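You operate a simulated robot arm through the tools that you are given. There is no shell and no other tool.

You run a simulated robot arm. Do the job below in one go: nothing can be reset, and whatever is moved stays where it is left.

## Task
Fit the 40 W bulb in the raking lamp and switch it on again.
Fine: the old bulb has gone black; switch off and watch the Hot light go out before it comes out; it goes in the Spent cup; shut the lid before you switch on; leave the dial.

It is judged by the outcome, as a careful person would: the job done as asked, and still so three seconds after it is handed in. It fails if anything else is knocked over, pushed out of place, dropped, spilled or broken. A push-on lid holds only when it is set on centred and level and pressed home; a screw cap is set on level and turned clockwise until tight.

## Robot
A 6-joint arm with a two-finger gripper, fixed in place. Base frame: the origin is at the foot of the arm, x ahead of it, y to its left, z up. Lengths are in mm, angles in degrees, forces in N, time in s.
Its first joint turns from -166.0 to 166.0 degrees. Payload 2.45 kg.
The tool frame sits at the grasp point between the pads (the TCP): z along the fingers, y along the line on which they close. The tips reach 20 mm beyond it. The gripper opens to 140 mm. The gripper's body begins 168 mm behind the TCP.
Orientation is told as [roll, pitch, yaw] about the base's x, y, z axes, in that order, counted from this pose: with the fingers straight down and closing along the base's y, the tool's x points along the base's -x, its y along +y and its z along -z.

## Interface
- The arm moves only by the tool apply_moves. Its argument "rows" is one flat list of numbers, 7 for each row, row after row: the turn, a rotation vector about the base's x, y, z in degrees, then the shift along the base's x, y, z in m, then the opening in per cent of the stroke, from 0 (shut) to 100 (fully open). In form: [ax, ay, az, tx, ty, tz, fingers, ax, ay, az, tx, ty, tz, fingers, ...]. A call has 1 to 20 rows; each row shifts and turns the commanded pose from where the row before left it. A row lasts 0.2 s, in which the tool goes at most 50 mm and 8.6 degrees; a call with a longer step from one row to the next is refused whole, and so is a gripper value outside its range. A pose out of reach is approached as far as the arm can. The call stops where the force on the tool passes 90 N (or 10 N more than at its start, if that is more) or the arm is blocked; 0.2 s more then pass. Each finger travels about 45 mm/s and halts on what it meets, pressing with about 42 N; the grip force reading is that of the motor and also rises with nothing between the fingers. The clock runs only during rows and for 0.2 s after the last one: add rows that do not move to give the fingers time. It gives the time, the measured TCP pose, the force on the tool (base axes), the opening and the grip force at its end, in the units of the frame above (readings bear some noise), with the torque about the TCP (base axes, N m) and any sound that the robot's microphone picked up.
- Cameras (640 x 400 px; columns grow to the right, rows downward): "scene" is fixed at [51.2, -649.5, 1383.1]; the picture's right is [0.67, -0.74, 0.00], its down [-0.26, -0.24, -0.94] and it looks along [0.69, 0.63, -0.35] (base axes); focal length 319 px, centre (320, 200). "wrist" rides on the gripper at [78, 11, -209] in the tool frame; the picture's right is [-0.14, 0.99, 0.00], its down [-0.92, -0.13, -0.37] and it looks along [-0.36, -0.05, 0.93] (tool axes); focal length 280 px, centre (320, 200). There is no depth. A picture from a camera that has moved, and an enlarged one, comes with that camera's place and axes in the base frame and with its lens.
- get_image(camera): a new picture of that camera. It takes no simulated time.
- inspect(camera, box): a new picture of the part [left, top, right, bottom] of that camera's present view, enlarged. It takes no simulated time.
- sign_off(): hands the job in; it is judged then, once.

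Nothing tells you positions but the pictures and the camera data. Unless the task says otherwise, let go and move clear before handing in.

The tools are called after "Request:" by a JSON object that holds its "name" and its "arguments". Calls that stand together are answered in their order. apply_moves: Moves the arm, as the interface text tells. Its arguments: {"type":"object","properties":{"rows":{"type":"array","items":{"type":"number"}}},"required":["rows"]} The other tools are called the same way: get_image (camera) takes a picture; inspect (camera, box) takes an enlarged picture of a part of a camera's view; sign_off () hands the job in.

At the start:

```text
t: 0.0
tool_pos: [632.5, 151.1, 1131.9]
orientation: [0.0, 0.1, 0.1]
ft_force: [-0.1, -0.8, -0.8]
ft_torque: [-0.01, -0.01, 0.02]
gripper_width: 140.1
gripper_force: 0.0
```

scene: 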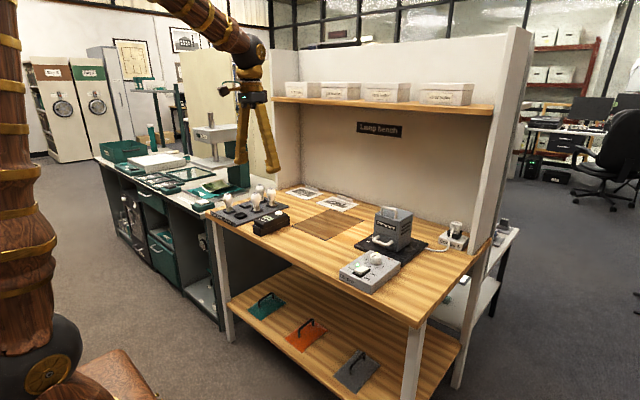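
wrist: 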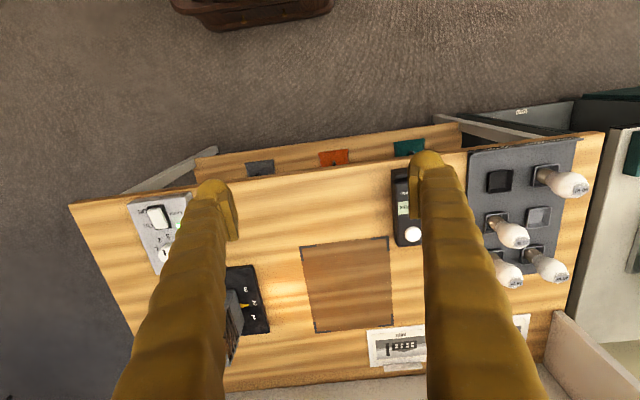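

I see a lamp bench with a bulb rack on the left, a black meter, a lamp housing with a handled lid and a control box on the right. I'll take closer pictures before anything moves.

Request:
{"name": "inspect", "arguments": {"camera": "scene", "box": [320, 190, 480, 300]}}

Request:
{"name": "inspect", "arguments": {"camera": "scene", "box": [200, 170, 300, 245]}}

Request:
{"name": "inspect", "arguments": {"camera": "wrist", "box": [380, 120, 620, 300]}}

Request:
{"name": "inspect", "arguments": {"camera": "wrist", "box": [80, 170, 300, 380]}}

```text
3.64 times, centred on (400, 245) of scene
camera zoom: at [51.2, -649.5, 1383.1], right [0.67, -0.74, 0.0], down [-0.26, -0.24, -0.94], along [0.69, 0.63, -0.35], focal length 1159 px, centre (29, 36)
```

zoom: 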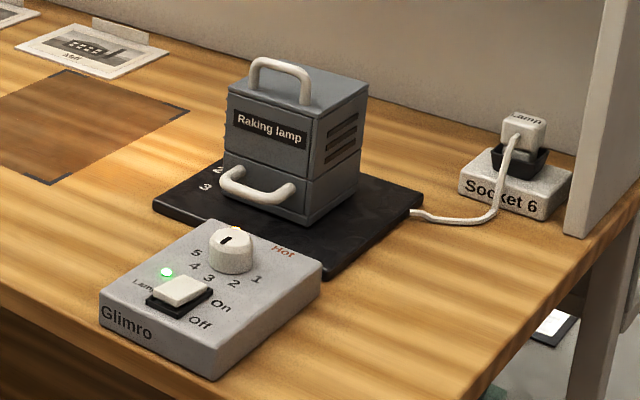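

```text
5.33 times, centred on (250, 208) of scene
camera zoom: at [51.2, -649.5, 1383.1], right [0.67, -0.74, 0.0], down [-0.26, -0.24, -0.94], along [0.69, 0.63, -0.35], focal length 1700 px, centre (693, 160)
```

zoom: 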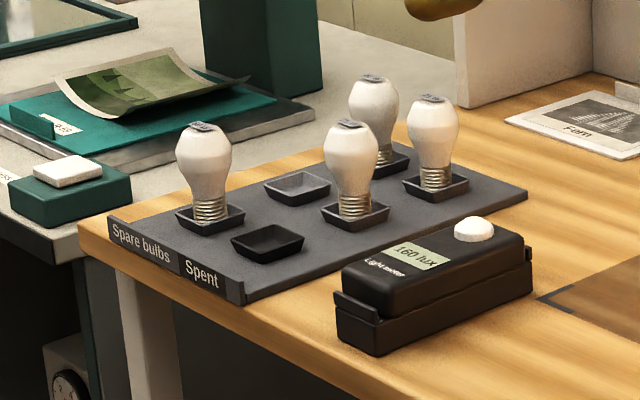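

```text
2.22 times, centred on (500, 210) of wrist
camera zoom: at [553.5, 161.6, 1340.0], right [0.14, 0.99, 0.0], down [0.92, -0.13, 0.37], along [0.36, -0.05, -0.93], focal length 623 px, centre (-80, 178)
```

zoom: 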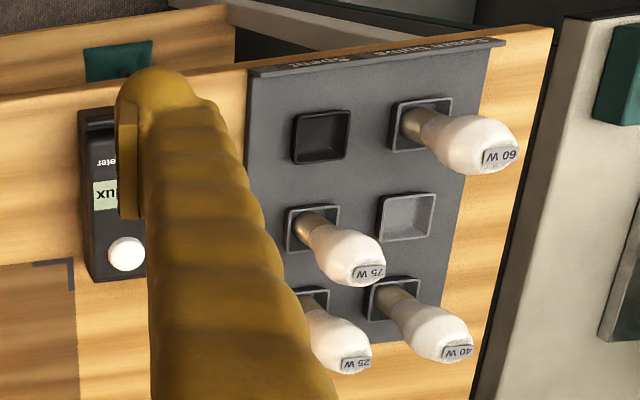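

```text
1.90 times, centred on (190, 275) of wrist
camera zoom: at [553.5, 161.6, 1340.0], right [0.14, 0.99, 0.0], down [0.92, -0.13, 0.37], along [0.36, -0.05, -0.93], focal length 534 px, centre (568, 57)
```

zoom: 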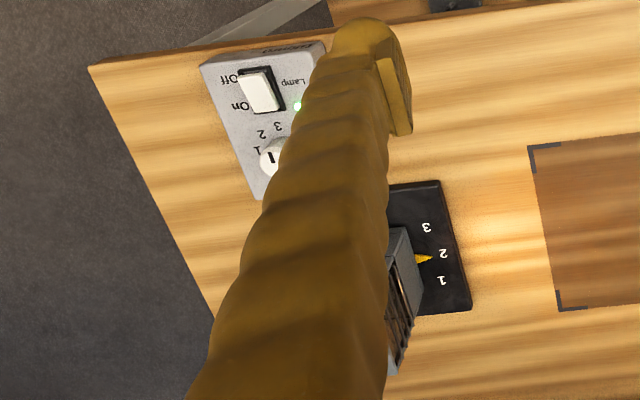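

The lamp seems to stand at about (1020, -120) on a black pad with marks 1 to 3, and its pointer is at 2. I'll move the arm over toward the lamp for a closer look from the wrist camera.

Request:
{"name": "apply_moves", "arguments": {"rows": [0, 0, 0, 0.02, -0.04, 0, 100, 0, 0, 0, 0.02, -0.04, 0, 100, 0, 0, 0, 0.02, -0.04, 0, 100, 0, 0, 0, 0.02, -0.04, 0, 100, 0, 0, 0, 0.02, -0.04, 0, 100, 0, 0, 0, 0.02, -0.04, 0, 100, 0, 0, 0, 0, -0.03, 0, 100, 0, 0, 0, 0, 0, 0, 100]}}

Request:
{"name": "get_image", "arguments": {"camera": "wrist"}}

Request:
{"name": "inspect", "arguments": {"camera": "wrist", "box": [200, 150, 440, 400]}}

```text
t: 1.8
tool_pos: [751.1, -119.6, 1131.0]
orientation: [0.1, 0.0, 0.1]
ft_force: [0.0, 0.1, -1.6]
ft_torque: [-0.01, 0.01, 0.0]
gripper_width: 139.8
gripper_force: 0.2
```

```text
taken
camera wrist: at [672.3, -108.7, 1338.6], right [0.14, 0.99, 0.0], down [0.92, -0.13, 0.37], along [0.36, -0.05, -0.93], focal length 280 px, centre (320, 200)
```

wrist: 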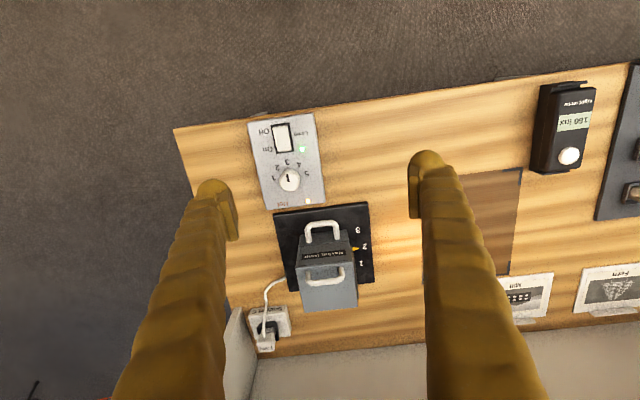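

```text
1.60 times, centred on (320, 275) of wrist
camera zoom: at [672.3, -108.7, 1338.6], right [0.14, 0.99, 0.0], down [0.92, -0.13, 0.37], along [0.36, -0.05, -0.93], focal length 449 px, centre (320, 80)
```

zoom: 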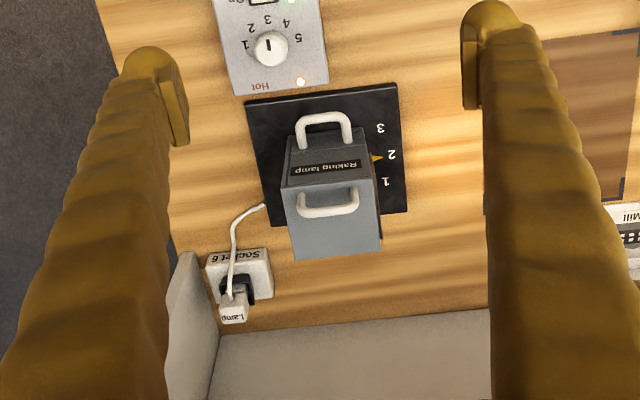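

The lamp box takes up about x 957–1058, y -190…-89 and its top is near z 920. The control box is nearer the robot at about (770, -180), and I'll come down over it to look at the switch and the Hot light.

Request:
{"name": "apply_moves", "arguments": {"rows": [0, 0, 0, 0.0, -0.03, -0.03, 100, 0, 0, 0, 0.0, -0.03, -0.03, 100, 0, 0, 0, 0, 0, -0.03, 100, 0, 0, 0, 0, 0, -0.03, 100, 0, 0, 0, 0, 0, 0, 100]}}

Request:
{"name": "get_image", "arguments": {"camera": "wrist"}}

Request:
{"name": "inspect", "arguments": {"camera": "wrist", "box": [220, 60, 420, 220]}}

Request:
{"name": "inspect", "arguments": {"camera": "scene", "box": [335, 245, 405, 295]}}

Request:
{"name": "inspect", "arguments": {"camera": "scene", "box": [360, 200, 440, 255]}}

```text
t: 3.0
tool_pos: [752.7, -179.4, 1012.0]
orientation: [0.0, -0.1, 0.0]
ft_force: [0.3, 0.5, 0.3]
ft_torque: [0.01, 0.01, -0.05]
gripper_width: 140.0
gripper_force: 0.1
```

```text
taken
camera wrist: at [672.9, -169.4, 1220.1], right [0.14, 0.99, 0.0], down [0.92, -0.13, 0.37], along [0.36, -0.05, -0.93], focal length 280 px, centre (320, 200)
```

wrist: 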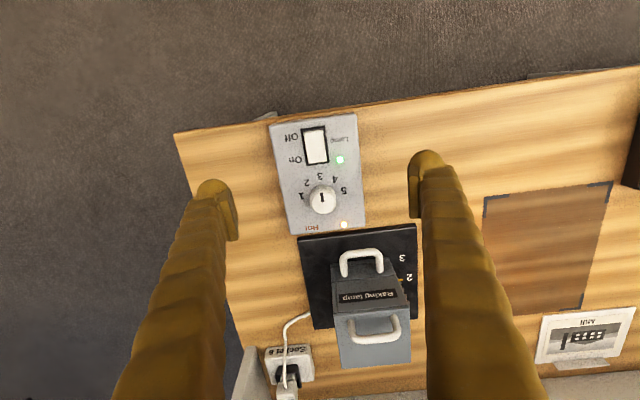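

```text
2.50 times, centred on (320, 140) of wrist
camera zoom: at [672.9, -169.4, 1220.1], right [0.14, 0.99, 0.0], down [0.92, -0.13, 0.37], along [0.36, -0.05, -0.93], focal length 701 px, centre (320, 350)
```

zoom: 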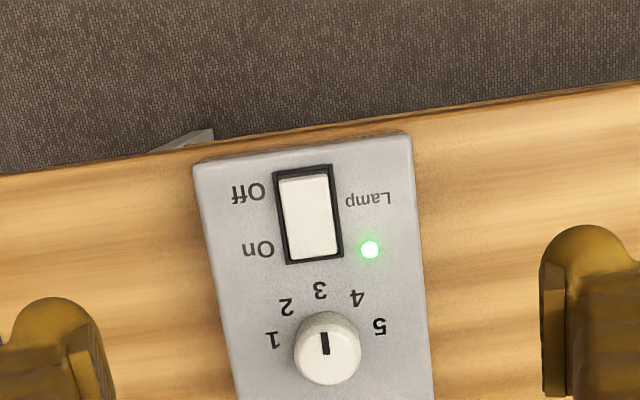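

```text
8.00 times, centred on (370, 270) of scene
camera zoom: at [51.2, -649.5, 1383.1], right [0.67, -0.74, 0.0], down [-0.26, -0.24, -0.94], along [0.69, 0.63, -0.35], focal length 2550 px, centre (-80, -360)
```

zoom: 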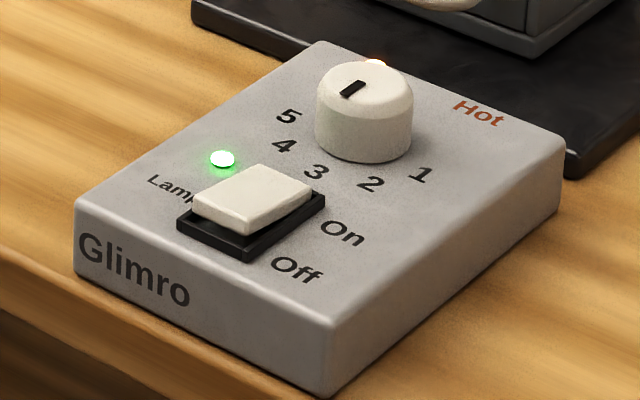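

```text
7.27 times, centred on (400, 228) of scene
camera zoom: at [51.2, -649.5, 1383.1], right [0.67, -0.74, 0.0], down [-0.26, -0.24, -0.94], along [0.69, 0.63, -0.35], focal length 2318 px, centre (-262, 0)
```

zoom: 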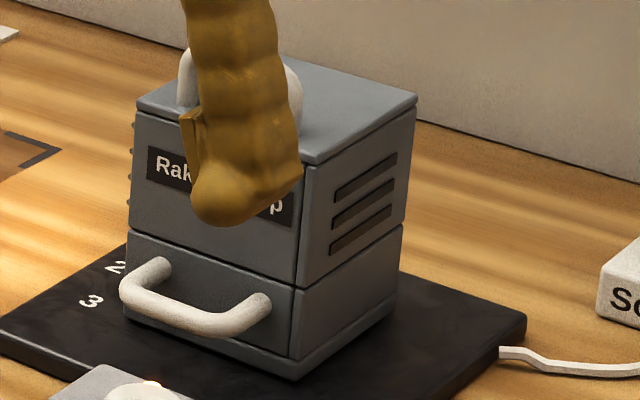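

The rocker is centred near (744, -185) with its top around z 850, On toward the back and Off toward the robot, and the Hot light is lit. I'll close the fingers and hover above the Off half.

Request:
{"name": "apply_moves", "arguments": {"rows": [0, 0, 0, -0.01, -0.0, -0.02, 60, 0, 0, 0, -0.01, -0.003, -0.02, 30, 0, 0, 0, -0.01, -0.003, -0.02, 0, 0, 0, 0, 0, 0, -0.02, 0, 0, 0, 0, 0, 0, -0.02, 0, 0, 0, 0, 0, 0, -0.01, 0, 0, 0, 0, 0, 0, 0, 0, 0, 0, 0, 0, 0, 0, 0, 0, 0, 0, 0, 0, 0, 0]}}

Request:
{"name": "get_image", "arguments": {"camera": "wrist"}}

Request:
{"name": "inspect", "arguments": {"camera": "scene", "box": [320, 220, 420, 295]}}

```text
t: 5.0
tool_pos: [719.6, -184.2, 901.4]
orientation: [0.0, 0.0, 0.0]
ft_force: [0.5, -0.4, -0.2]
ft_torque: [0.01, 0.0, -0.01]
gripper_width: 0.0
gripper_force: 27.3
```

```text
taken
camera wrist: at [640.3, -173.3, 1109.4], right [0.14, 0.99, 0.0], down [0.92, -0.13, 0.37], along [0.36, -0.05, -0.93], focal length 280 px, centre (320, 200)
```

wrist: 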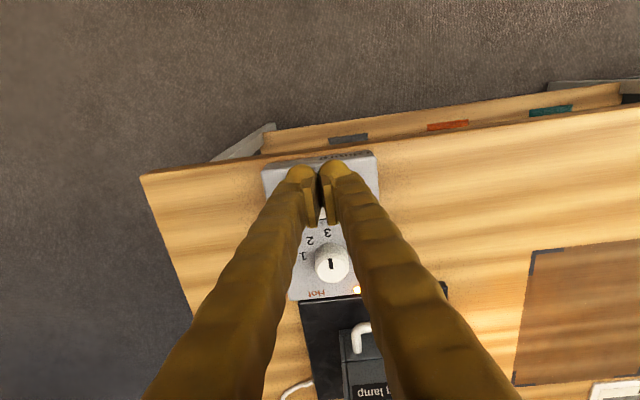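

```text
5.33 times, centred on (370, 258) of scene
camera zoom: at [51.2, -649.5, 1383.1], right [0.67, -0.74, 0.0], down [-0.26, -0.24, -0.94], along [0.69, 0.63, -0.35], focal length 1700 px, centre (53, -107)
```

zoom: 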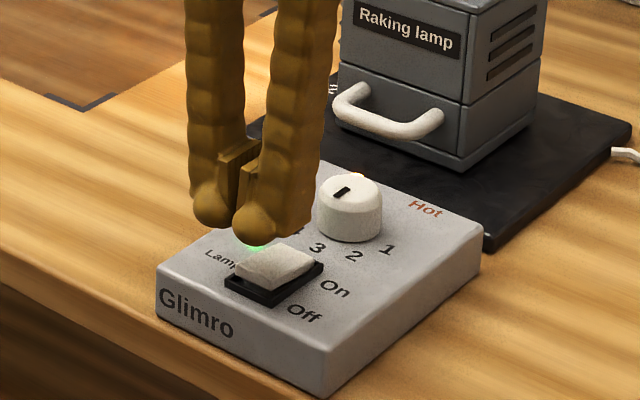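

The tip prediction matches the scene picture, so the geometry can be trusted. I'll shift so the right finger sits over the middle of the rocker's Off half, then press down in small steps.

Request:
{"name": "apply_moves", "arguments": {"rows": [0, 0, 0, 0.007, 0.009, 0, 0, 0, 0, 0, 0, 0, -0.01, 0, 0, 0, 0, 0, 0, -0.008, 0, 0, 0, 0, 0, 0, -0.004, 0, 0, 0, 0, 0, 0, -0.003, 0, 0, 0, 0, 0, 0, 0, 0]}}

Request:
{"name": "inspect", "arguments": {"camera": "scene", "box": [320, 220, 420, 295]}}

```text
t: 6.4
tool_pos: [729.8, -177.3, 877.1]
orientation: [0.0, 0.0, 0.0]
ft_force: [0.4, 0.7, 0.3]
ft_torque: [-0.01, -0.04, -0.01]
gripper_width: 0.1
gripper_force: 29.9
```

```text
5.33 times, centred on (370, 258) of scene
camera zoom: at [51.2, -649.5, 1383.1], right [0.67, -0.74, 0.0], down [-0.26, -0.24, -0.94], along [0.69, 0.63, -0.35], focal length 1700 px, centre (53, -107)
```

zoom: 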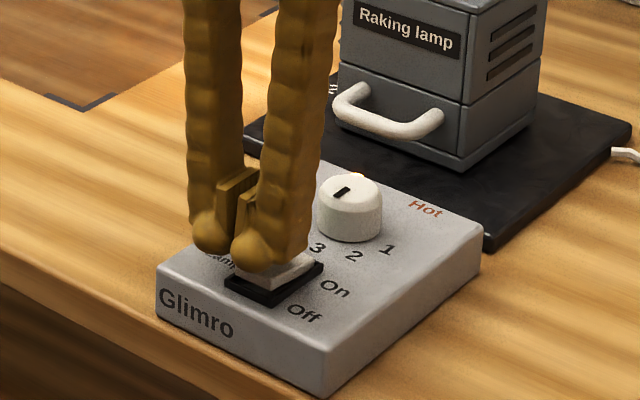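

The tip is just over the near half of the rocker with no contact yet, so I'll keep pressing down in fine steps.

Request:
{"name": "apply_moves", "arguments": {"rows": [0, 0, 0, 0, -0.003, -0.002, 0, 0, 0, 0, 0, 0, -0.003, 0, 0, 0, 0, 0, 0, -0.003, 0, 0, 0, 0, 0, 0, -0.002, 0, 0, 0, 0, 0, 0, -0.002, 0]}}

Request:
{"name": "inspect", "arguments": {"camera": "scene", "box": [320, 220, 420, 295]}}

```text
t: 7.6
tool_pos: [728.7, -179.8, 867.1]
orientation: [0.0, -0.1, 0.0]
ft_force: [-4.2, 3.5, 16.9]
ft_torque: [-0.04, -0.12, 0.04]
gripper_width: 6.0
gripper_force: 29.1
```

```text
5.33 times, centred on (370, 258) of scene
camera zoom: at [51.2, -649.5, 1383.1], right [0.67, -0.74, 0.0], down [-0.26, -0.24, -0.94], along [0.69, 0.63, -0.35], focal length 1700 px, centre (53, -107)
```

zoom: 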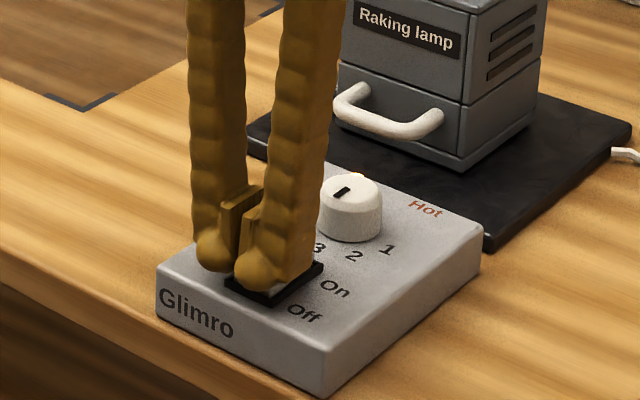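

There is light contact at 17 N and the fingers were wedged open 6 mm. I'll lift and check whether the switch has flipped.

Request:
{"name": "apply_moves", "arguments": {"rows": [0, 0, 0, 0, 0, 0.015, 0, 0, 0, 0, -0.03, 0, 0.03, 0, 0, 0, 0, -0.04, 0, 0.03, 0, 0, 0, 0, 0, 0, 0, 0]}}

Request:
{"name": "inspect", "arguments": {"camera": "scene", "box": [320, 220, 420, 295]}}

Request:
{"name": "get_image", "arguments": {"camera": "wrist"}}

```text
t: 8.6
tool_pos: [659.3, -180.7, 940.0]
orientation: [0.0, 0.1, 0.0]
ft_force: [-0.2, 1.0, -0.1]
ft_torque: [0.0, 0.01, 0.01]
gripper_width: 0.2
gripper_force: 29.5
```

```text
5.33 times, centred on (370, 258) of scene
camera zoom: at [51.2, -649.5, 1383.1], right [0.67, -0.74, 0.0], down [-0.26, -0.24, -0.94], along [0.69, 0.63, -0.35], focal length 1700 px, centre (53, -107)
```

zoom: 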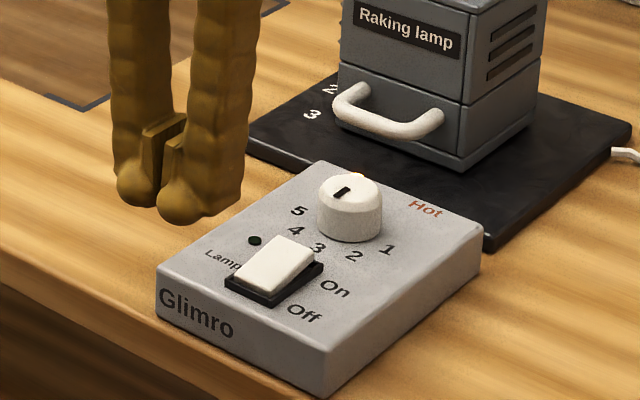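

```text
taken
camera wrist: at [580.7, -168.6, 1147.3], right [0.14, 0.99, 0.0], down [0.92, -0.13, 0.37], along [0.36, -0.05, -0.93], focal length 280 px, centre (320, 200)
```

wrist: 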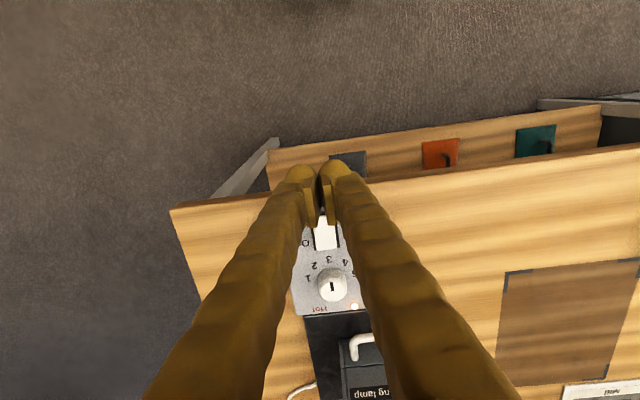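

The lamp is now off: its green light is out and the rocker is tipped to Off, but Hot is still lit. While it cools I'll rise and go look at the bulb rack.

Request:
{"name": "apply_moves", "arguments": {"rows": [0, 0, 0, 0.0, 0.04, 0.03, 0, 0, 0, 0, 0.01, 0.04, 0.03, 0, 0, 0, 0, 0.01, 0.04, 0.03, 0, 0, 0, 0, 0.01, 0.045, 0.02, 20, 0, 0, 0, 0.01, 0.045, 0.01, 60, 0, 0, 0, 0.01, 0.045, 0, 100, 0, 0, 0, 0.01, 0.045, 0, 100, 0, 0, 0, 0.01, 0.045, 0, 100, 0, 0, 0, 0.01, 0.045, 0, 100, 0, 0, 0, 0.01, 0.045, 0, 100, 0, 0, 0, 0.01, 0.045, 0, 100, 0, 0, 0, 0.01, 0.045, 0, 100, 0, 0, 0, 0.01, 0.045, 0, 100, 0, 0, 0, 0, 0, 0, 100]}}

Request:
{"name": "get_image", "arguments": {"camera": "wrist"}}

Request:
{"name": "get_image", "arguments": {"camera": "scene"}}

```text
refused: row 2 steps farther than a row can; nothing moved
```

```text
taken
camera wrist: at [580.7, -168.6, 1147.3], right [0.14, 0.99, 0.0], down [0.92, -0.13, 0.37], along [0.36, -0.05, -0.93], focal length 280 px, centre (320, 200)
```

wrist: 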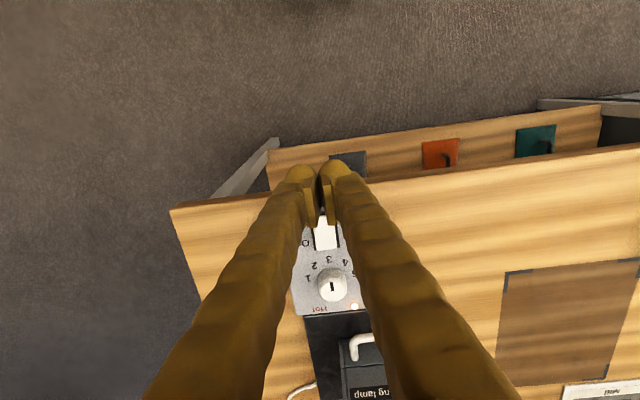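

```text
taken
```

scene: 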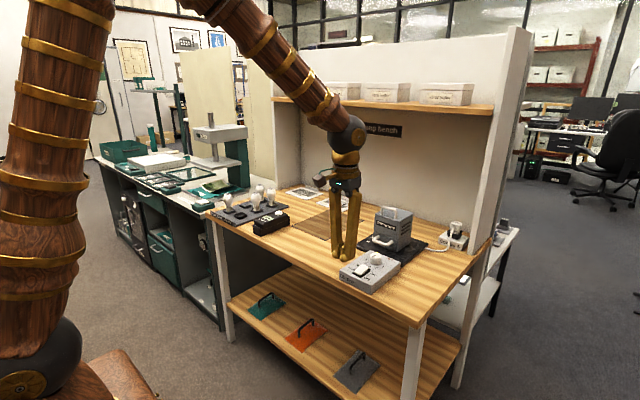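

The step was just over the limit, so nothing moved. I'll send the same trip with shorter steps.

Request:
{"name": "apply_moves", "arguments": {"rows": [0, 0, 0, 0.0, 0.035, 0.03, 0, 0, 0, 0, 0.01, 0.035, 0.03, 0, 0, 0, 0, 0.01, 0.035, 0.03, 0, 0, 0, 0, 0.01, 0.04, 0.02, 20, 0, 0, 0, 0.01, 0.045, 0.01, 60, 0, 0, 0, 0.01, 0.045, 0, 100, 0, 0, 0, 0.01, 0.045, 0, 100, 0, 0, 0, 0.01, 0.045, 0, 100, 0, 0, 0, 0.01, 0.045, 0, 100, 0, 0, 0, 0.01, 0.045, 0, 100, 0, 0, 0, 0.01, 0.045, 0, 100, 0, 0, 0, 0.01, 0.045, 0, 100, 0, 0, 0, 0.01, 0.045, 0, 100, 0, 0, 0, 0, 0, 0, 100]}}

Request:
{"name": "get_image", "arguments": {"camera": "wrist"}}

Request:
{"name": "get_image", "arguments": {"camera": "scene"}}

```text
t: 11.6
tool_pos: [777.1, 370.7, 1059.4]
orientation: [0.0, 0.0, 0.1]
ft_force: [-0.8, 0.4, -1.0]
ft_torque: [-0.02, 0.0, 0.0]
gripper_width: 140.2
gripper_force: 0.0
```

```text
taken
camera wrist: at [698.1, 381.6, 1268.1], right [0.14, 0.99, 0.0], down [0.92, -0.13, 0.37], along [0.36, -0.05, -0.93], focal length 280 px, centre (320, 200)
```

wrist: 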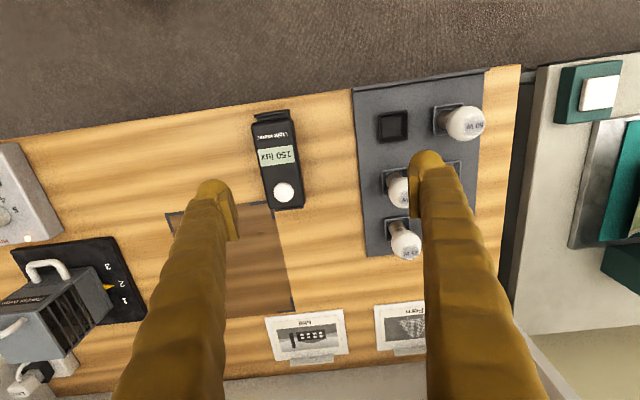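

```text
taken
```

scene: 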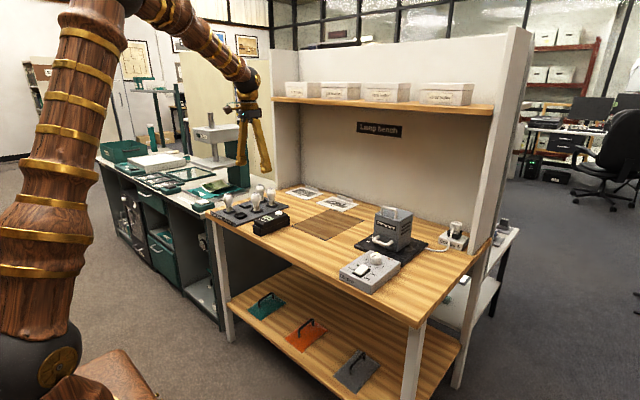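

The rack is partly hidden by a finger, so I'll shift further left to bring it between the fingers. I'll also check the Hot light.

Request:
{"name": "apply_moves", "arguments": {"rows": [0, 0, 0, 0, 0.045, 0, 100, 0, 0, 0, 0, 0.045, 0, 100, 0, 0, 0, 0, 0.03, 0, 100, 0, 0, 0, 0, 0, 0, 100]}}

Request:
{"name": "get_image", "arguments": {"camera": "wrist"}}

Request:
{"name": "inspect", "arguments": {"camera": "wrist", "box": [220, 60, 460, 260]}}

Request:
{"name": "inspect", "arguments": {"camera": "scene", "box": [335, 245, 405, 295]}}

Request:
{"name": "inspect", "arguments": {"camera": "scene", "box": [200, 170, 300, 245]}}

```text
t: 12.6
tool_pos: [778.4, 494.2, 1060.1]
orientation: [0.0, 0.0, -0.1]
ft_force: [-0.4, -0.1, -0.2]
ft_torque: [-0.04, -0.03, 0.0]
gripper_width: 140.3
gripper_force: 0.1
```

```text
taken
camera wrist: at [699.3, 504.6, 1268.7], right [0.14, 0.99, 0.0], down [0.92, -0.13, 0.37], along [0.36, -0.05, -0.93], focal length 280 px, centre (320, 200)
```

wrist: 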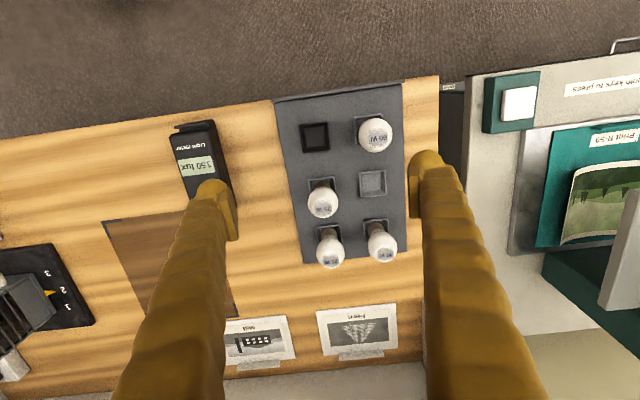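

```text
2.00 times, centred on (340, 160) of wrist
camera zoom: at [699.3, 504.6, 1268.7], right [0.14, 0.99, 0.0], down [0.92, -0.13, 0.37], along [0.36, -0.05, -0.93], focal length 561 px, centre (280, 280)
```

zoom: 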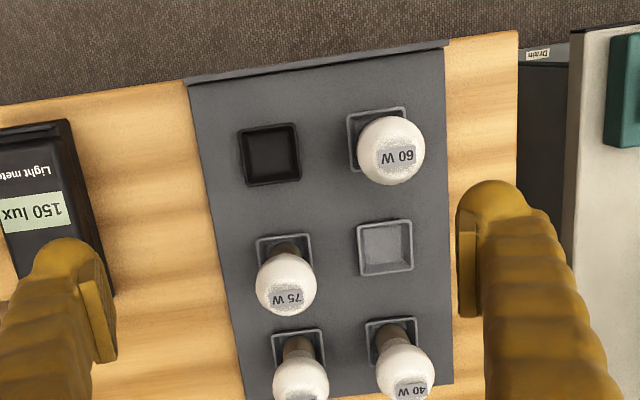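

```text
8.00 times, centred on (370, 270) of scene
camera zoom: at [51.2, -649.5, 1383.1], right [0.67, -0.74, 0.0], down [-0.26, -0.24, -0.94], along [0.69, 0.63, -0.35], focal length 2550 px, centre (-80, -360)
```

zoom: 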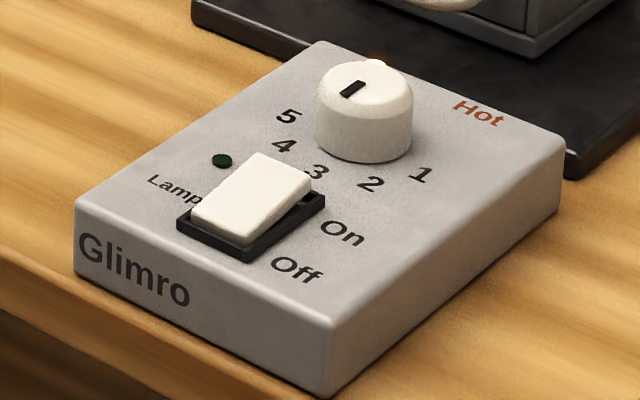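

```text
5.33 times, centred on (250, 208) of scene
camera zoom: at [51.2, -649.5, 1383.1], right [0.67, -0.74, 0.0], down [-0.26, -0.24, -0.94], along [0.69, 0.63, -0.35], focal length 1700 px, centre (693, 160)
```

zoom: 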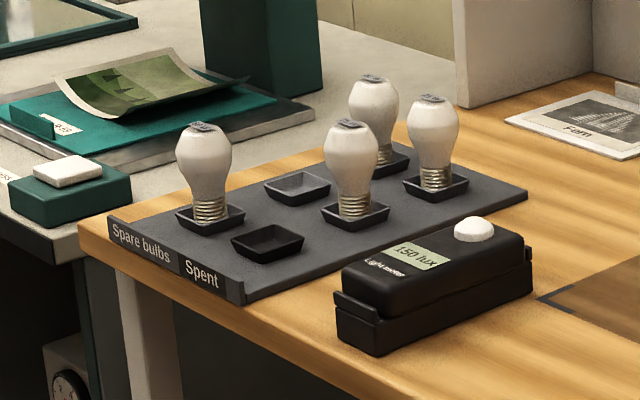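

The Hot light is still lit. The rack layout is clear: the 40 W bulb is at the back left, about (950, 571), and the black Spent cup is at about (769, 487). I'll return toward the lamp and test a forward-tilted tool, since the lamp is near the edge of reach.

Request:
{"name": "apply_moves", "arguments": {"rows": [0, 0, 0, 0, -0.045, 0.01, 100, 0, 0, 0, 0, -0.045, 0.01, 100, 0, 0, 0, 0, -0.045, 0.01, 100, 0, 0, 0, 0, -0.045, 0.01, 100, 0, 0, 0, 0, -0.045, 0.01, 100, 0, 0, 0, 0, -0.045, 0.01, 100, 0, 0, 0, 0, -0.045, 0.0, 100, 0, 0, 0, 0, -0.045, 0.0, 100, 0, 0, 0, 0, -0.045, 0.0, 100, 0, 0, 0, 0, -0.045, 0.0, 100, 0, 0, 0, 0, -0.045, 0.0, 100, 0, 0, 0, 0, -0.045, 0.0, 100, 0, 0, 0, 0, -0.045, 0.0, 100, 0, 0, 0, 0, -0.045, 0.0, 100, 0, -8, 0, 0.01, 0, 0, 100, 0, -8, 0, 0.01, 0, 0, 100, 0, -8, 0, 0.01, 0, 0, 100, 0, 0, 0, 0, 0, 0, 100]}}

Request:
{"name": "get_image", "arguments": {"camera": "wrist"}}

Request:
{"name": "inspect", "arguments": {"camera": "scene", "box": [335, 180, 475, 290]}}

```text
t: 16.4
tool_pos: [808.1, -139.5, 1119.5]
orientation: [0.0, -24.2, 0.1]
ft_force: [-0.3, -0.3, -1.0]
ft_torque: [-0.04, 0.01, 0.01]
gripper_width: 140.2
gripper_force: 0.0
```

```text
taken
camera wrist: at [651.2, -129.9, 1277.9], right [0.13, 0.99, 0.06], down [0.69, -0.13, 0.71], along [0.71, -0.05, -0.7], focal length 280 px, centre (320, 200)
```

wrist: 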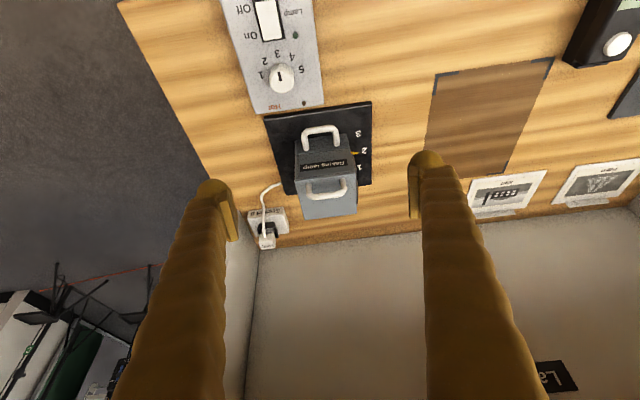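

```text
3.64 times, centred on (405, 235) of scene
camera zoom: at [51.2, -649.5, 1383.1], right [0.67, -0.74, 0.0], down [-0.26, -0.24, -0.94], along [0.69, 0.63, -0.35], focal length 1159 px, centre (11, 73)
```

zoom: 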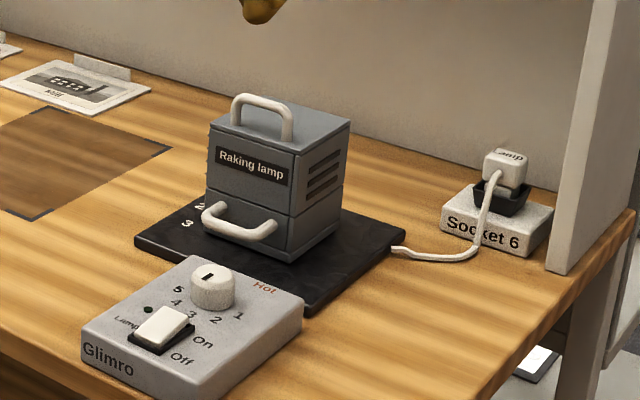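

The Hot light appears to have gone out. I'll zoom in to confirm it and to measure the lamp.

Request:
{"name": "inspect", "arguments": {"camera": "wrist", "box": [230, 60, 350, 135]}}

Request:
{"name": "inspect", "arguments": {"camera": "wrist", "box": [255, 90, 395, 230]}}

Request:
{"name": "inspect", "arguments": {"camera": "scene", "box": [360, 195, 440, 255]}}

```text
5.33 times, centred on (290, 98) of wrist
camera zoom: at [651.2, -129.9, 1277.9], right [0.13, 0.99, 0.06], down [0.69, -0.13, 0.71], along [0.71, -0.05, -0.7], focal length 1495 px, centre (480, 747)
```

zoom: 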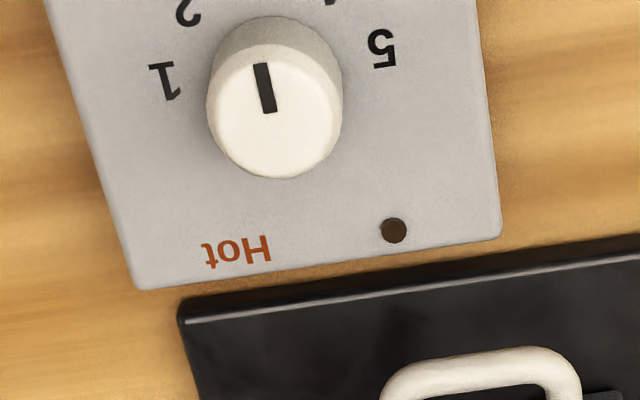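

```text
2.86 times, centred on (325, 160) of wrist
camera zoom: at [651.2, -129.9, 1277.9], right [0.13, 0.99, 0.06], down [0.69, -0.13, 0.71], along [0.71, -0.05, -0.7], focal length 801 px, centre (306, 314)
```

zoom: 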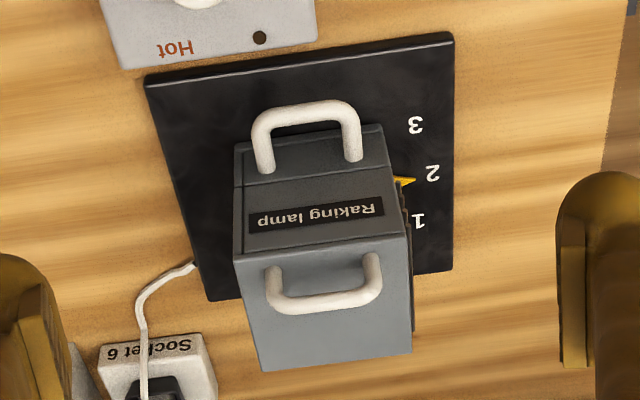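

```text
6.67 times, centred on (400, 225) of scene
camera zoom: at [51.2, -649.5, 1383.1], right [0.67, -0.74, 0.0], down [-0.26, -0.24, -0.94], along [0.69, 0.63, -0.35], focal length 2125 px, centre (-213, 33)
```

zoom: 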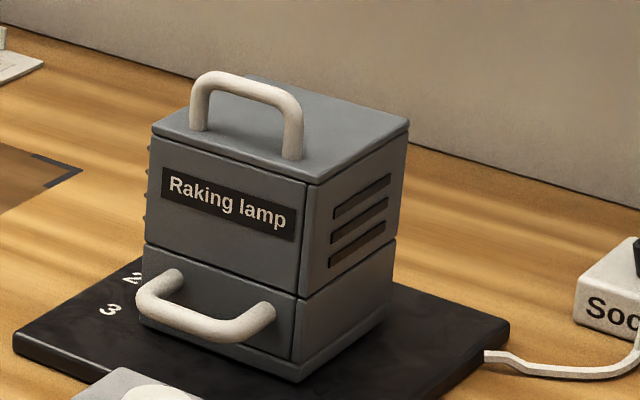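

The Hot light is dark, so it's safe to open the lamp. The top handle sits near the front edge, which suggests a lid hinged at the back, so I'll move above the handle with the tool tilted forward and look.

Request:
{"name": "apply_moves", "arguments": {"rows": [0, -3, 0, 0.035, -0.0005, -0.02, 100, 0, -3, 0, 0.035, -0.0005, -0.02, 100, 0, 0, 0, 0.035, -0.0005, -0.02, 100, 0, 0, 0, 0.035, 0, -0.02, 100, 0, 0, 0, 0.027, 0, -0.02, 100, 0, 0, 0, 0, 0, 0, 100]}}

Request:
{"name": "get_image", "arguments": {"camera": "wrist"}}

Request:
{"name": "inspect", "arguments": {"camera": "scene", "box": [340, 150, 460, 255]}}

```text
t: 17.8
tool_pos: [977.6, -139.0, 1020.3]
orientation: [0.0, -29.9, -0.1]
ft_force: [0.3, 0.0, -0.3]
ft_torque: [0.02, -0.01, 0.0]
gripper_width: 139.8
gripper_force: 0.1
```

```text
taken
camera wrist: at [804.4, -128.2, 1161.8], right [0.12, 0.99, 0.07], down [0.61, -0.13, 0.78], along [0.78, -0.05, -0.62], focal length 280 px, centre (320, 200)
```

wrist: 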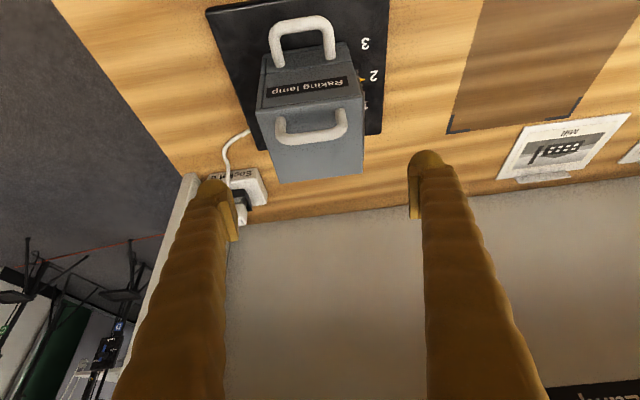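

```text
3.81 times, centred on (400, 202) of scene
camera zoom: at [51.2, -649.5, 1383.1], right [0.67, -0.74, 0.0], down [-0.26, -0.24, -0.94], along [0.69, 0.63, -0.35], focal length 1214 px, centre (15, 190)
```

zoom: 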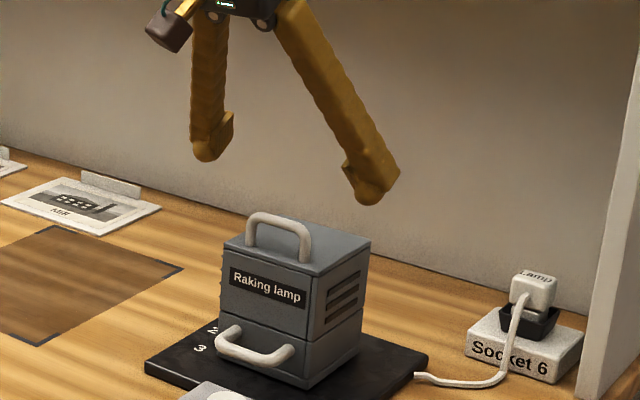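

The tool reaches here at a 30° tilt. I'll zoom in to place the handle exactly.

Request:
{"name": "inspect", "arguments": {"camera": "wrist", "box": [230, 0, 400, 190]}}

Request:
{"name": "inspect", "arguments": {"camera": "scene", "box": [375, 200, 440, 250]}}

```text
2.11 times, centred on (315, 95) of wrist
camera zoom: at [804.4, -128.2, 1161.8], right [0.12, 0.99, 0.07], down [0.61, -0.13, 0.78], along [0.78, -0.05, -0.62], focal length 590 px, centre (330, 421)
```

zoom: 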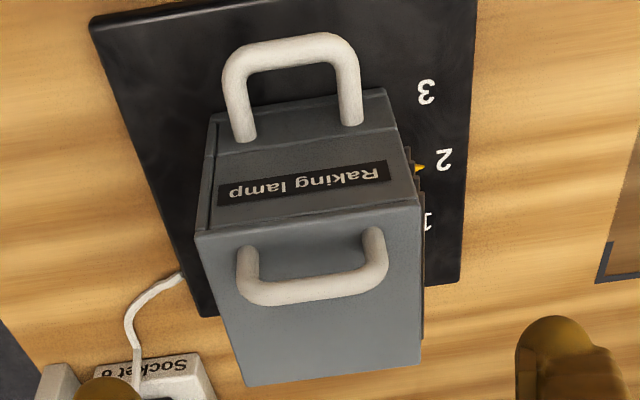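

```text
8.00 times, centred on (408, 225) of scene
camera zoom: at [51.2, -649.5, 1383.1], right [0.67, -0.74, 0.0], down [-0.26, -0.24, -0.94], along [0.69, 0.63, -0.35], focal length 2550 px, centre (-380, 0)
```

zoom: 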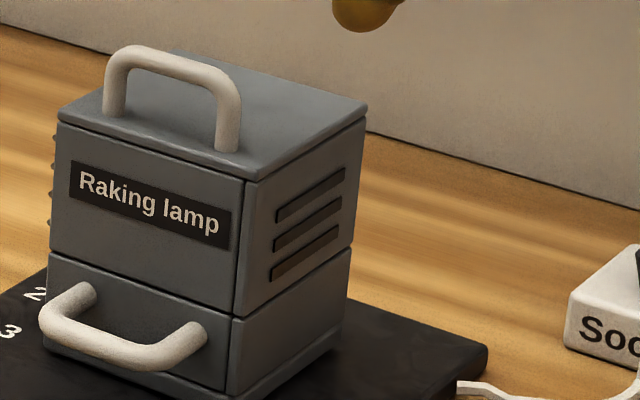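

The lid is a thin plate with its handle near the front edge, so I take it to be hinged at the back. The handle spans about y -174…-108 at x≈968, with the bar near z 960. I'll come down with the fingers either side of the handle's posts.

Request:
{"name": "apply_moves", "arguments": {"rows": [0, 0, 0, -0.005, -0.002, -0.015, 75, 0, 0, 0, -0.0046, 0, -0.015, 75, 0, 0, 0, 0, 0, -0.015, 75, 0, 0, 0, 0, 0, -0.01, 75, 0, 0, 0, 0, 0, -0.005, 75, 0, 0, 0, 0, 0, 0, 75]}}

Request:
{"name": "get_image", "arguments": {"camera": "wrist"}}

Request:
{"name": "inspect", "arguments": {"camera": "scene", "box": [360, 180, 440, 250]}}

```text
t: 19.2
tool_pos: [966.2, -142.7, 961.8]
orientation: [-0.1, -30.0, 0.0]
ft_force: [0.0, 0.7, -0.5]
ft_torque: [0.01, -0.01, 0.0]
gripper_width: 105.0
gripper_force: 0.1
```

```text
taken
camera wrist: at [794.4, -131.2, 1101.8], right [0.12, 0.99, 0.07], down [0.61, -0.13, 0.78], along [0.78, -0.05, -0.62], focal length 280 px, centre (320, 200)
```

wrist: 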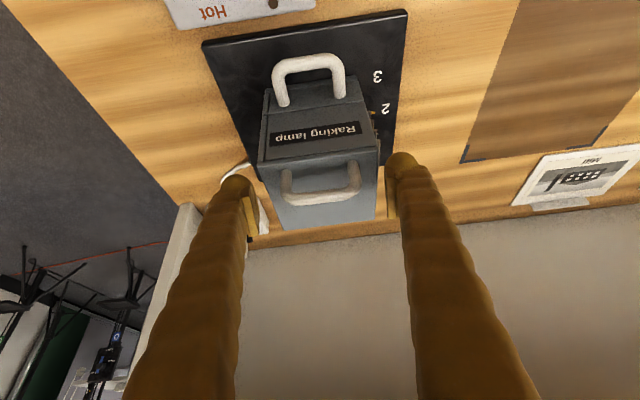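

```text
5.71 times, centred on (400, 215) of scene
camera zoom: at [51.2, -649.5, 1383.1], right [0.67, -0.74, 0.0], down [-0.26, -0.24, -0.94], along [0.69, 0.63, -0.35], focal length 1821 px, centre (-137, 114)
```

zoom: 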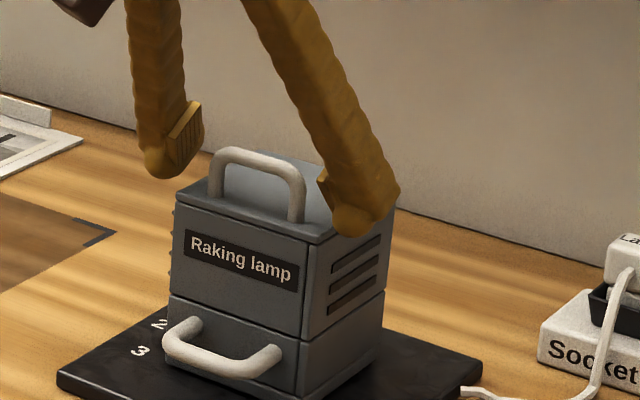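

The handle lies right at the grasp point. I'll close the fingers on its posts.

Request:
{"name": "apply_moves", "arguments": {"rows": [0, 0, 0, 0, 0.001, 0, 55, 0, 0, 0, 0, 0, 0, 45, 0, 0, 0, 0, 0, 0, 40, 0, 0, 0, 0, 0, 0, 40]}}

Request:
{"name": "inspect", "arguments": {"camera": "wrist", "box": [220, 40, 420, 240]}}

Request:
{"name": "inspect", "arguments": {"camera": "scene", "box": [360, 180, 440, 250]}}

```text
t: 20.2
tool_pos: [967.1, -140.5, 961.0]
orientation: [-0.1, -29.9, -0.1]
ft_force: [-3.5, 7.9, 2.0]
ft_torque: [-0.04, 0.05, 0.22]
gripper_width: 66.1
gripper_force: 36.4
```

```text
2.00 times, centred on (320, 140) of wrist
camera zoom: at [794.8, -130.1, 1101.2], right [0.12, 0.99, 0.07], down [0.61, -0.13, 0.78], along [0.78, -0.05, -0.62], focal length 561 px, centre (320, 320)
```

zoom: 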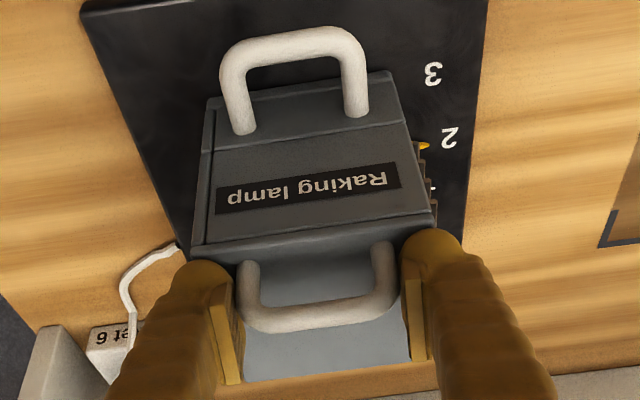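

```text
5.71 times, centred on (400, 215) of scene
camera zoom: at [51.2, -649.5, 1383.1], right [0.67, -0.74, 0.0], down [-0.26, -0.24, -0.94], along [0.69, 0.63, -0.35], focal length 1821 px, centre (-137, 114)
```

zoom: 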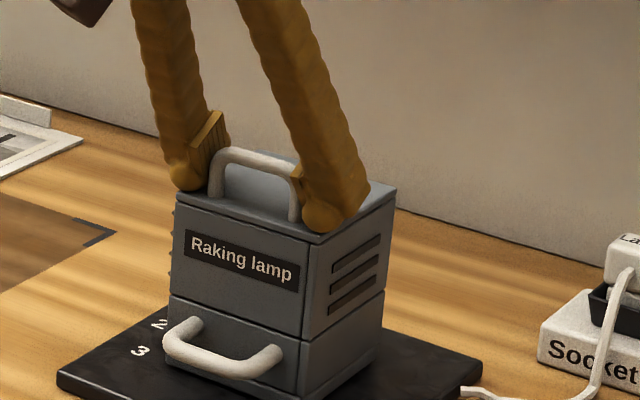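

The grip is firm at 66 mm. I'll lift a little along the arc of a rear hinge and see how the lid behaves.

Request:
{"name": "apply_moves", "arguments": {"rows": [0, 0, 0, 0.001, 0.001, 0.003, 38, 0, 0, 0, 0.001, 0, 0.003, 38, 0, 0, 0, 0.0015, 0, 0.004, 38, 0, 0, 0, 0.002, 0, 0.005, 38]}}

Request:
{"name": "inspect", "arguments": {"camera": "scene", "box": [360, 180, 440, 250]}}

Request:
{"name": "inspect", "arguments": {"camera": "wrist", "box": [220, 40, 420, 240]}}

```text
t: 21.2
tool_pos: [972.6, -141.1, 973.9]
orientation: [0.0, -30.0, 0.0]
ft_force: [26.4, 8.4, -36.9]
ft_torque: [-0.2, -0.11, 0.07]
gripper_width: 65.1
gripper_force: 44.9
```

```text
5.71 times, centred on (400, 215) of scene
camera zoom: at [51.2, -649.5, 1383.1], right [0.67, -0.74, 0.0], down [-0.26, -0.24, -0.94], along [0.69, 0.63, -0.35], focal length 1821 px, centre (-137, 114)
```

zoom: 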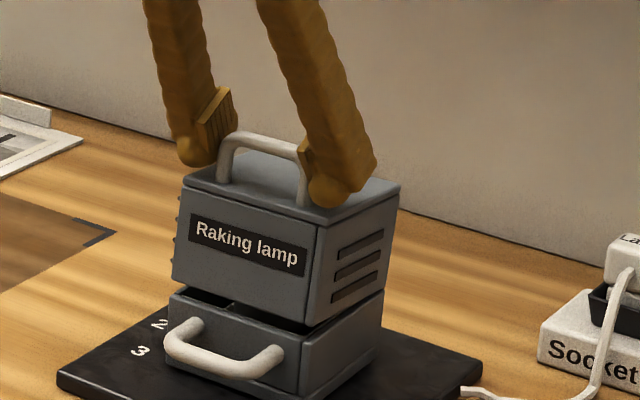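

```text
2.00 times, centred on (320, 140) of wrist
camera zoom: at [800.1, -130.4, 1115.6], right [0.12, 0.99, 0.07], down [0.61, -0.13, 0.78], along [0.78, -0.05, -0.62], focal length 561 px, centre (320, 320)
```

zoom: 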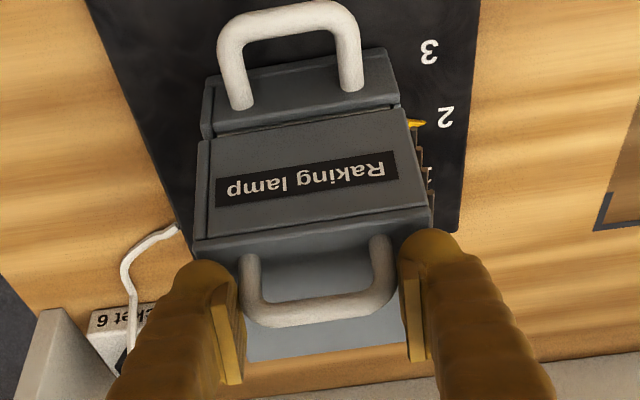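

The whole upper hood tilts back on a hinge at the rear of the seam, around x 1062, z 860. I'll follow that arc more closely and watch the force.

Request:
{"name": "apply_moves", "arguments": {"rows": [0, 0, 0, 0.005, 0, -0.001, 38, 0, 0, 0, 0.005, 0, 0, 38, 0, 0, 0, 0.004, 0, 0.0026, 38, 0, 0, 0, 0.004, 0, 0.0026, 38]}}

Request:
{"name": "inspect", "arguments": {"camera": "scene", "box": [360, 180, 440, 250]}}

```text
t: 22.2
tool_pos: [990.4, -140.4, 980.7]
orientation: [0.1, -30.1, -0.1]
ft_force: [-31.3, 25.3, 45.3]
ft_torque: [0.37, 0.66, 0.16]
gripper_width: 65.3
gripper_force: 44.8
```

```text
5.71 times, centred on (400, 215) of scene
camera zoom: at [51.2, -649.5, 1383.1], right [0.67, -0.74, 0.0], down [-0.26, -0.24, -0.94], along [0.69, 0.63, -0.35], focal length 1821 px, centre (-137, 114)
```

zoom: 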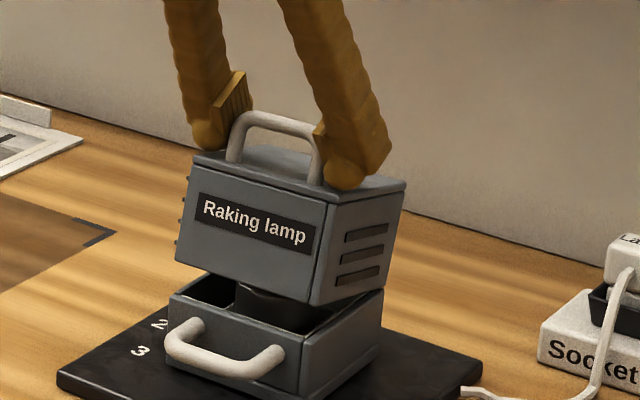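

The force is radial, so the true hinge is a little higher or further back than I assumed, and there is also some sideways load. I'll relax outward slightly and re-read.

Request:
{"name": "apply_moves", "arguments": {"rows": [0, 0, 0, -0.0015, 0.001, 0.002, 38, 0, 0, 0, 0, 0, 0, 38]}}

Request:
{"name": "inspect", "arguments": {"camera": "wrist", "box": [220, 40, 420, 240]}}

```text
t: 22.8
tool_pos: [989.4, -140.4, 979.7]
orientation: [0.0, -30.0, -0.1]
ft_force: [12.0, 3.7, 1.9]
ft_torque: [-0.23, -1.46, -0.06]
gripper_width: 65.0
gripper_force: 45.5
```

```text
2.00 times, centred on (320, 140) of wrist
camera zoom: at [816.0, -130.0, 1120.5], right [0.12, 0.99, 0.07], down [0.61, -0.13, 0.78], along [0.78, -0.05, -0.62], focal length 561 px, centre (320, 320)
```

zoom: 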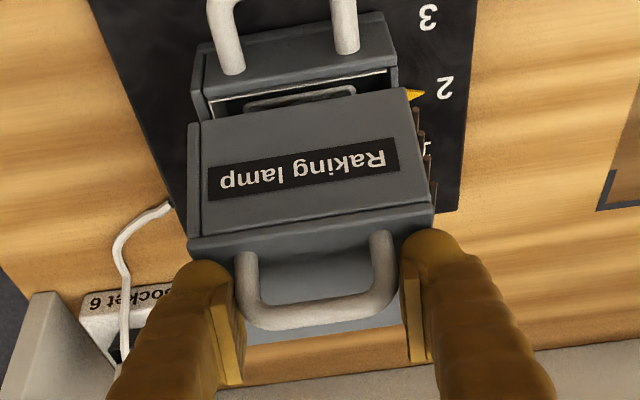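

The load has dropped and the arc now fits a hinge at about (1063, 869) with radius 133. I'll carry on opening along it.

Request:
{"name": "apply_moves", "arguments": {"rows": [0, 0, 0, 0.0058, 0, 0.0033, 38, 0, 0, 0, 0.006, 0, 0.0034, 38, 0, 0, 0, 0.0062, 0, 0.0031, 38, 0, 0, 0, 0.0064, 0, 0.0027, 38, 0, 0, 0, 0, 0, 0, 38]}}

Request:
{"name": "inspect", "arguments": {"camera": "scene", "box": [360, 180, 440, 250]}}

Request:
{"name": "inspect", "arguments": {"camera": "wrist", "box": [220, 40, 420, 240]}}

```text
t: 24.0
tool_pos: [1013.3, -140.5, 992.7]
orientation: [0.1, -29.9, 0.0]
ft_force: [2.6, -13.7, -30.2]
ft_torque: [0.13, 0.78, 0.04]
gripper_width: 64.7
gripper_force: 45.0
```

```text
5.71 times, centred on (400, 215) of scene
camera zoom: at [51.2, -649.5, 1383.1], right [0.67, -0.74, 0.0], down [-0.26, -0.24, -0.94], along [0.69, 0.63, -0.35], focal length 1821 px, centre (-137, 114)
```

zoom: 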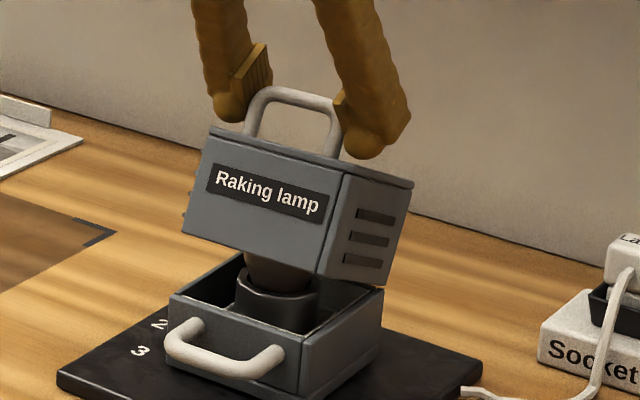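

```text
2.00 times, centred on (320, 140) of wrist
camera zoom: at [841.0, -129.4, 1133.8], right [0.12, 0.99, 0.07], down [0.61, -0.13, 0.78], along [0.78, -0.05, -0.62], focal length 561 px, centre (320, 320)
```

zoom: 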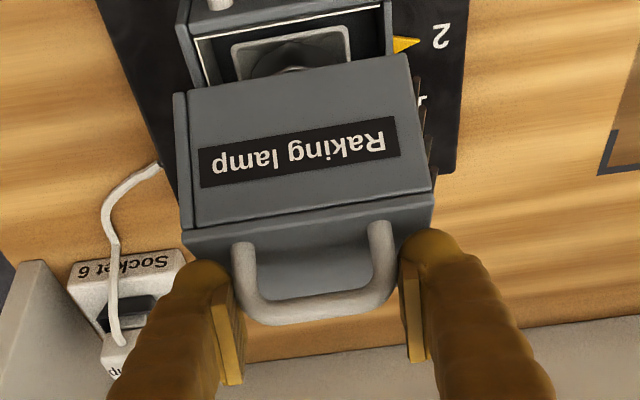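

The hood is opening and the blackened bulb shows in its round socket. I'll continue with a small downward correction.

Request:
{"name": "apply_moves", "arguments": {"rows": [0, 0, 0, 0.0065, 0.0005, 0.0012, 38, 0, 0, 0, 0.0067, 0, 0.0014, 38, 0, 0, 0, 0.0067, 0, 0.0013, 38, 0, 0, 0, 0.0068, 0, 0.0009, 38, 0, 0, 0, 0, 0, 0, 38]}}

Request:
{"name": "inspect", "arguments": {"camera": "scene", "box": [360, 180, 440, 250]}}

```text
t: 25.2
tool_pos: [1041.1, -138.5, 1000.1]
orientation: [0.0, -30.2, 0.0]
ft_force: [-7.3, 2.5, 21.2]
ft_torque: [-0.08, 0.75, -0.13]
gripper_width: 64.1
gripper_force: 44.6
```

```text
5.71 times, centred on (400, 215) of scene
camera zoom: at [51.2, -649.5, 1383.1], right [0.67, -0.74, 0.0], down [-0.26, -0.24, -0.94], along [0.69, 0.63, -0.35], focal length 1821 px, centre (-137, 114)
```

zoom: 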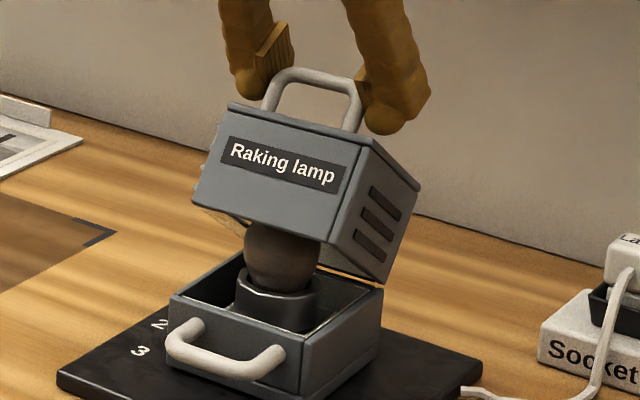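

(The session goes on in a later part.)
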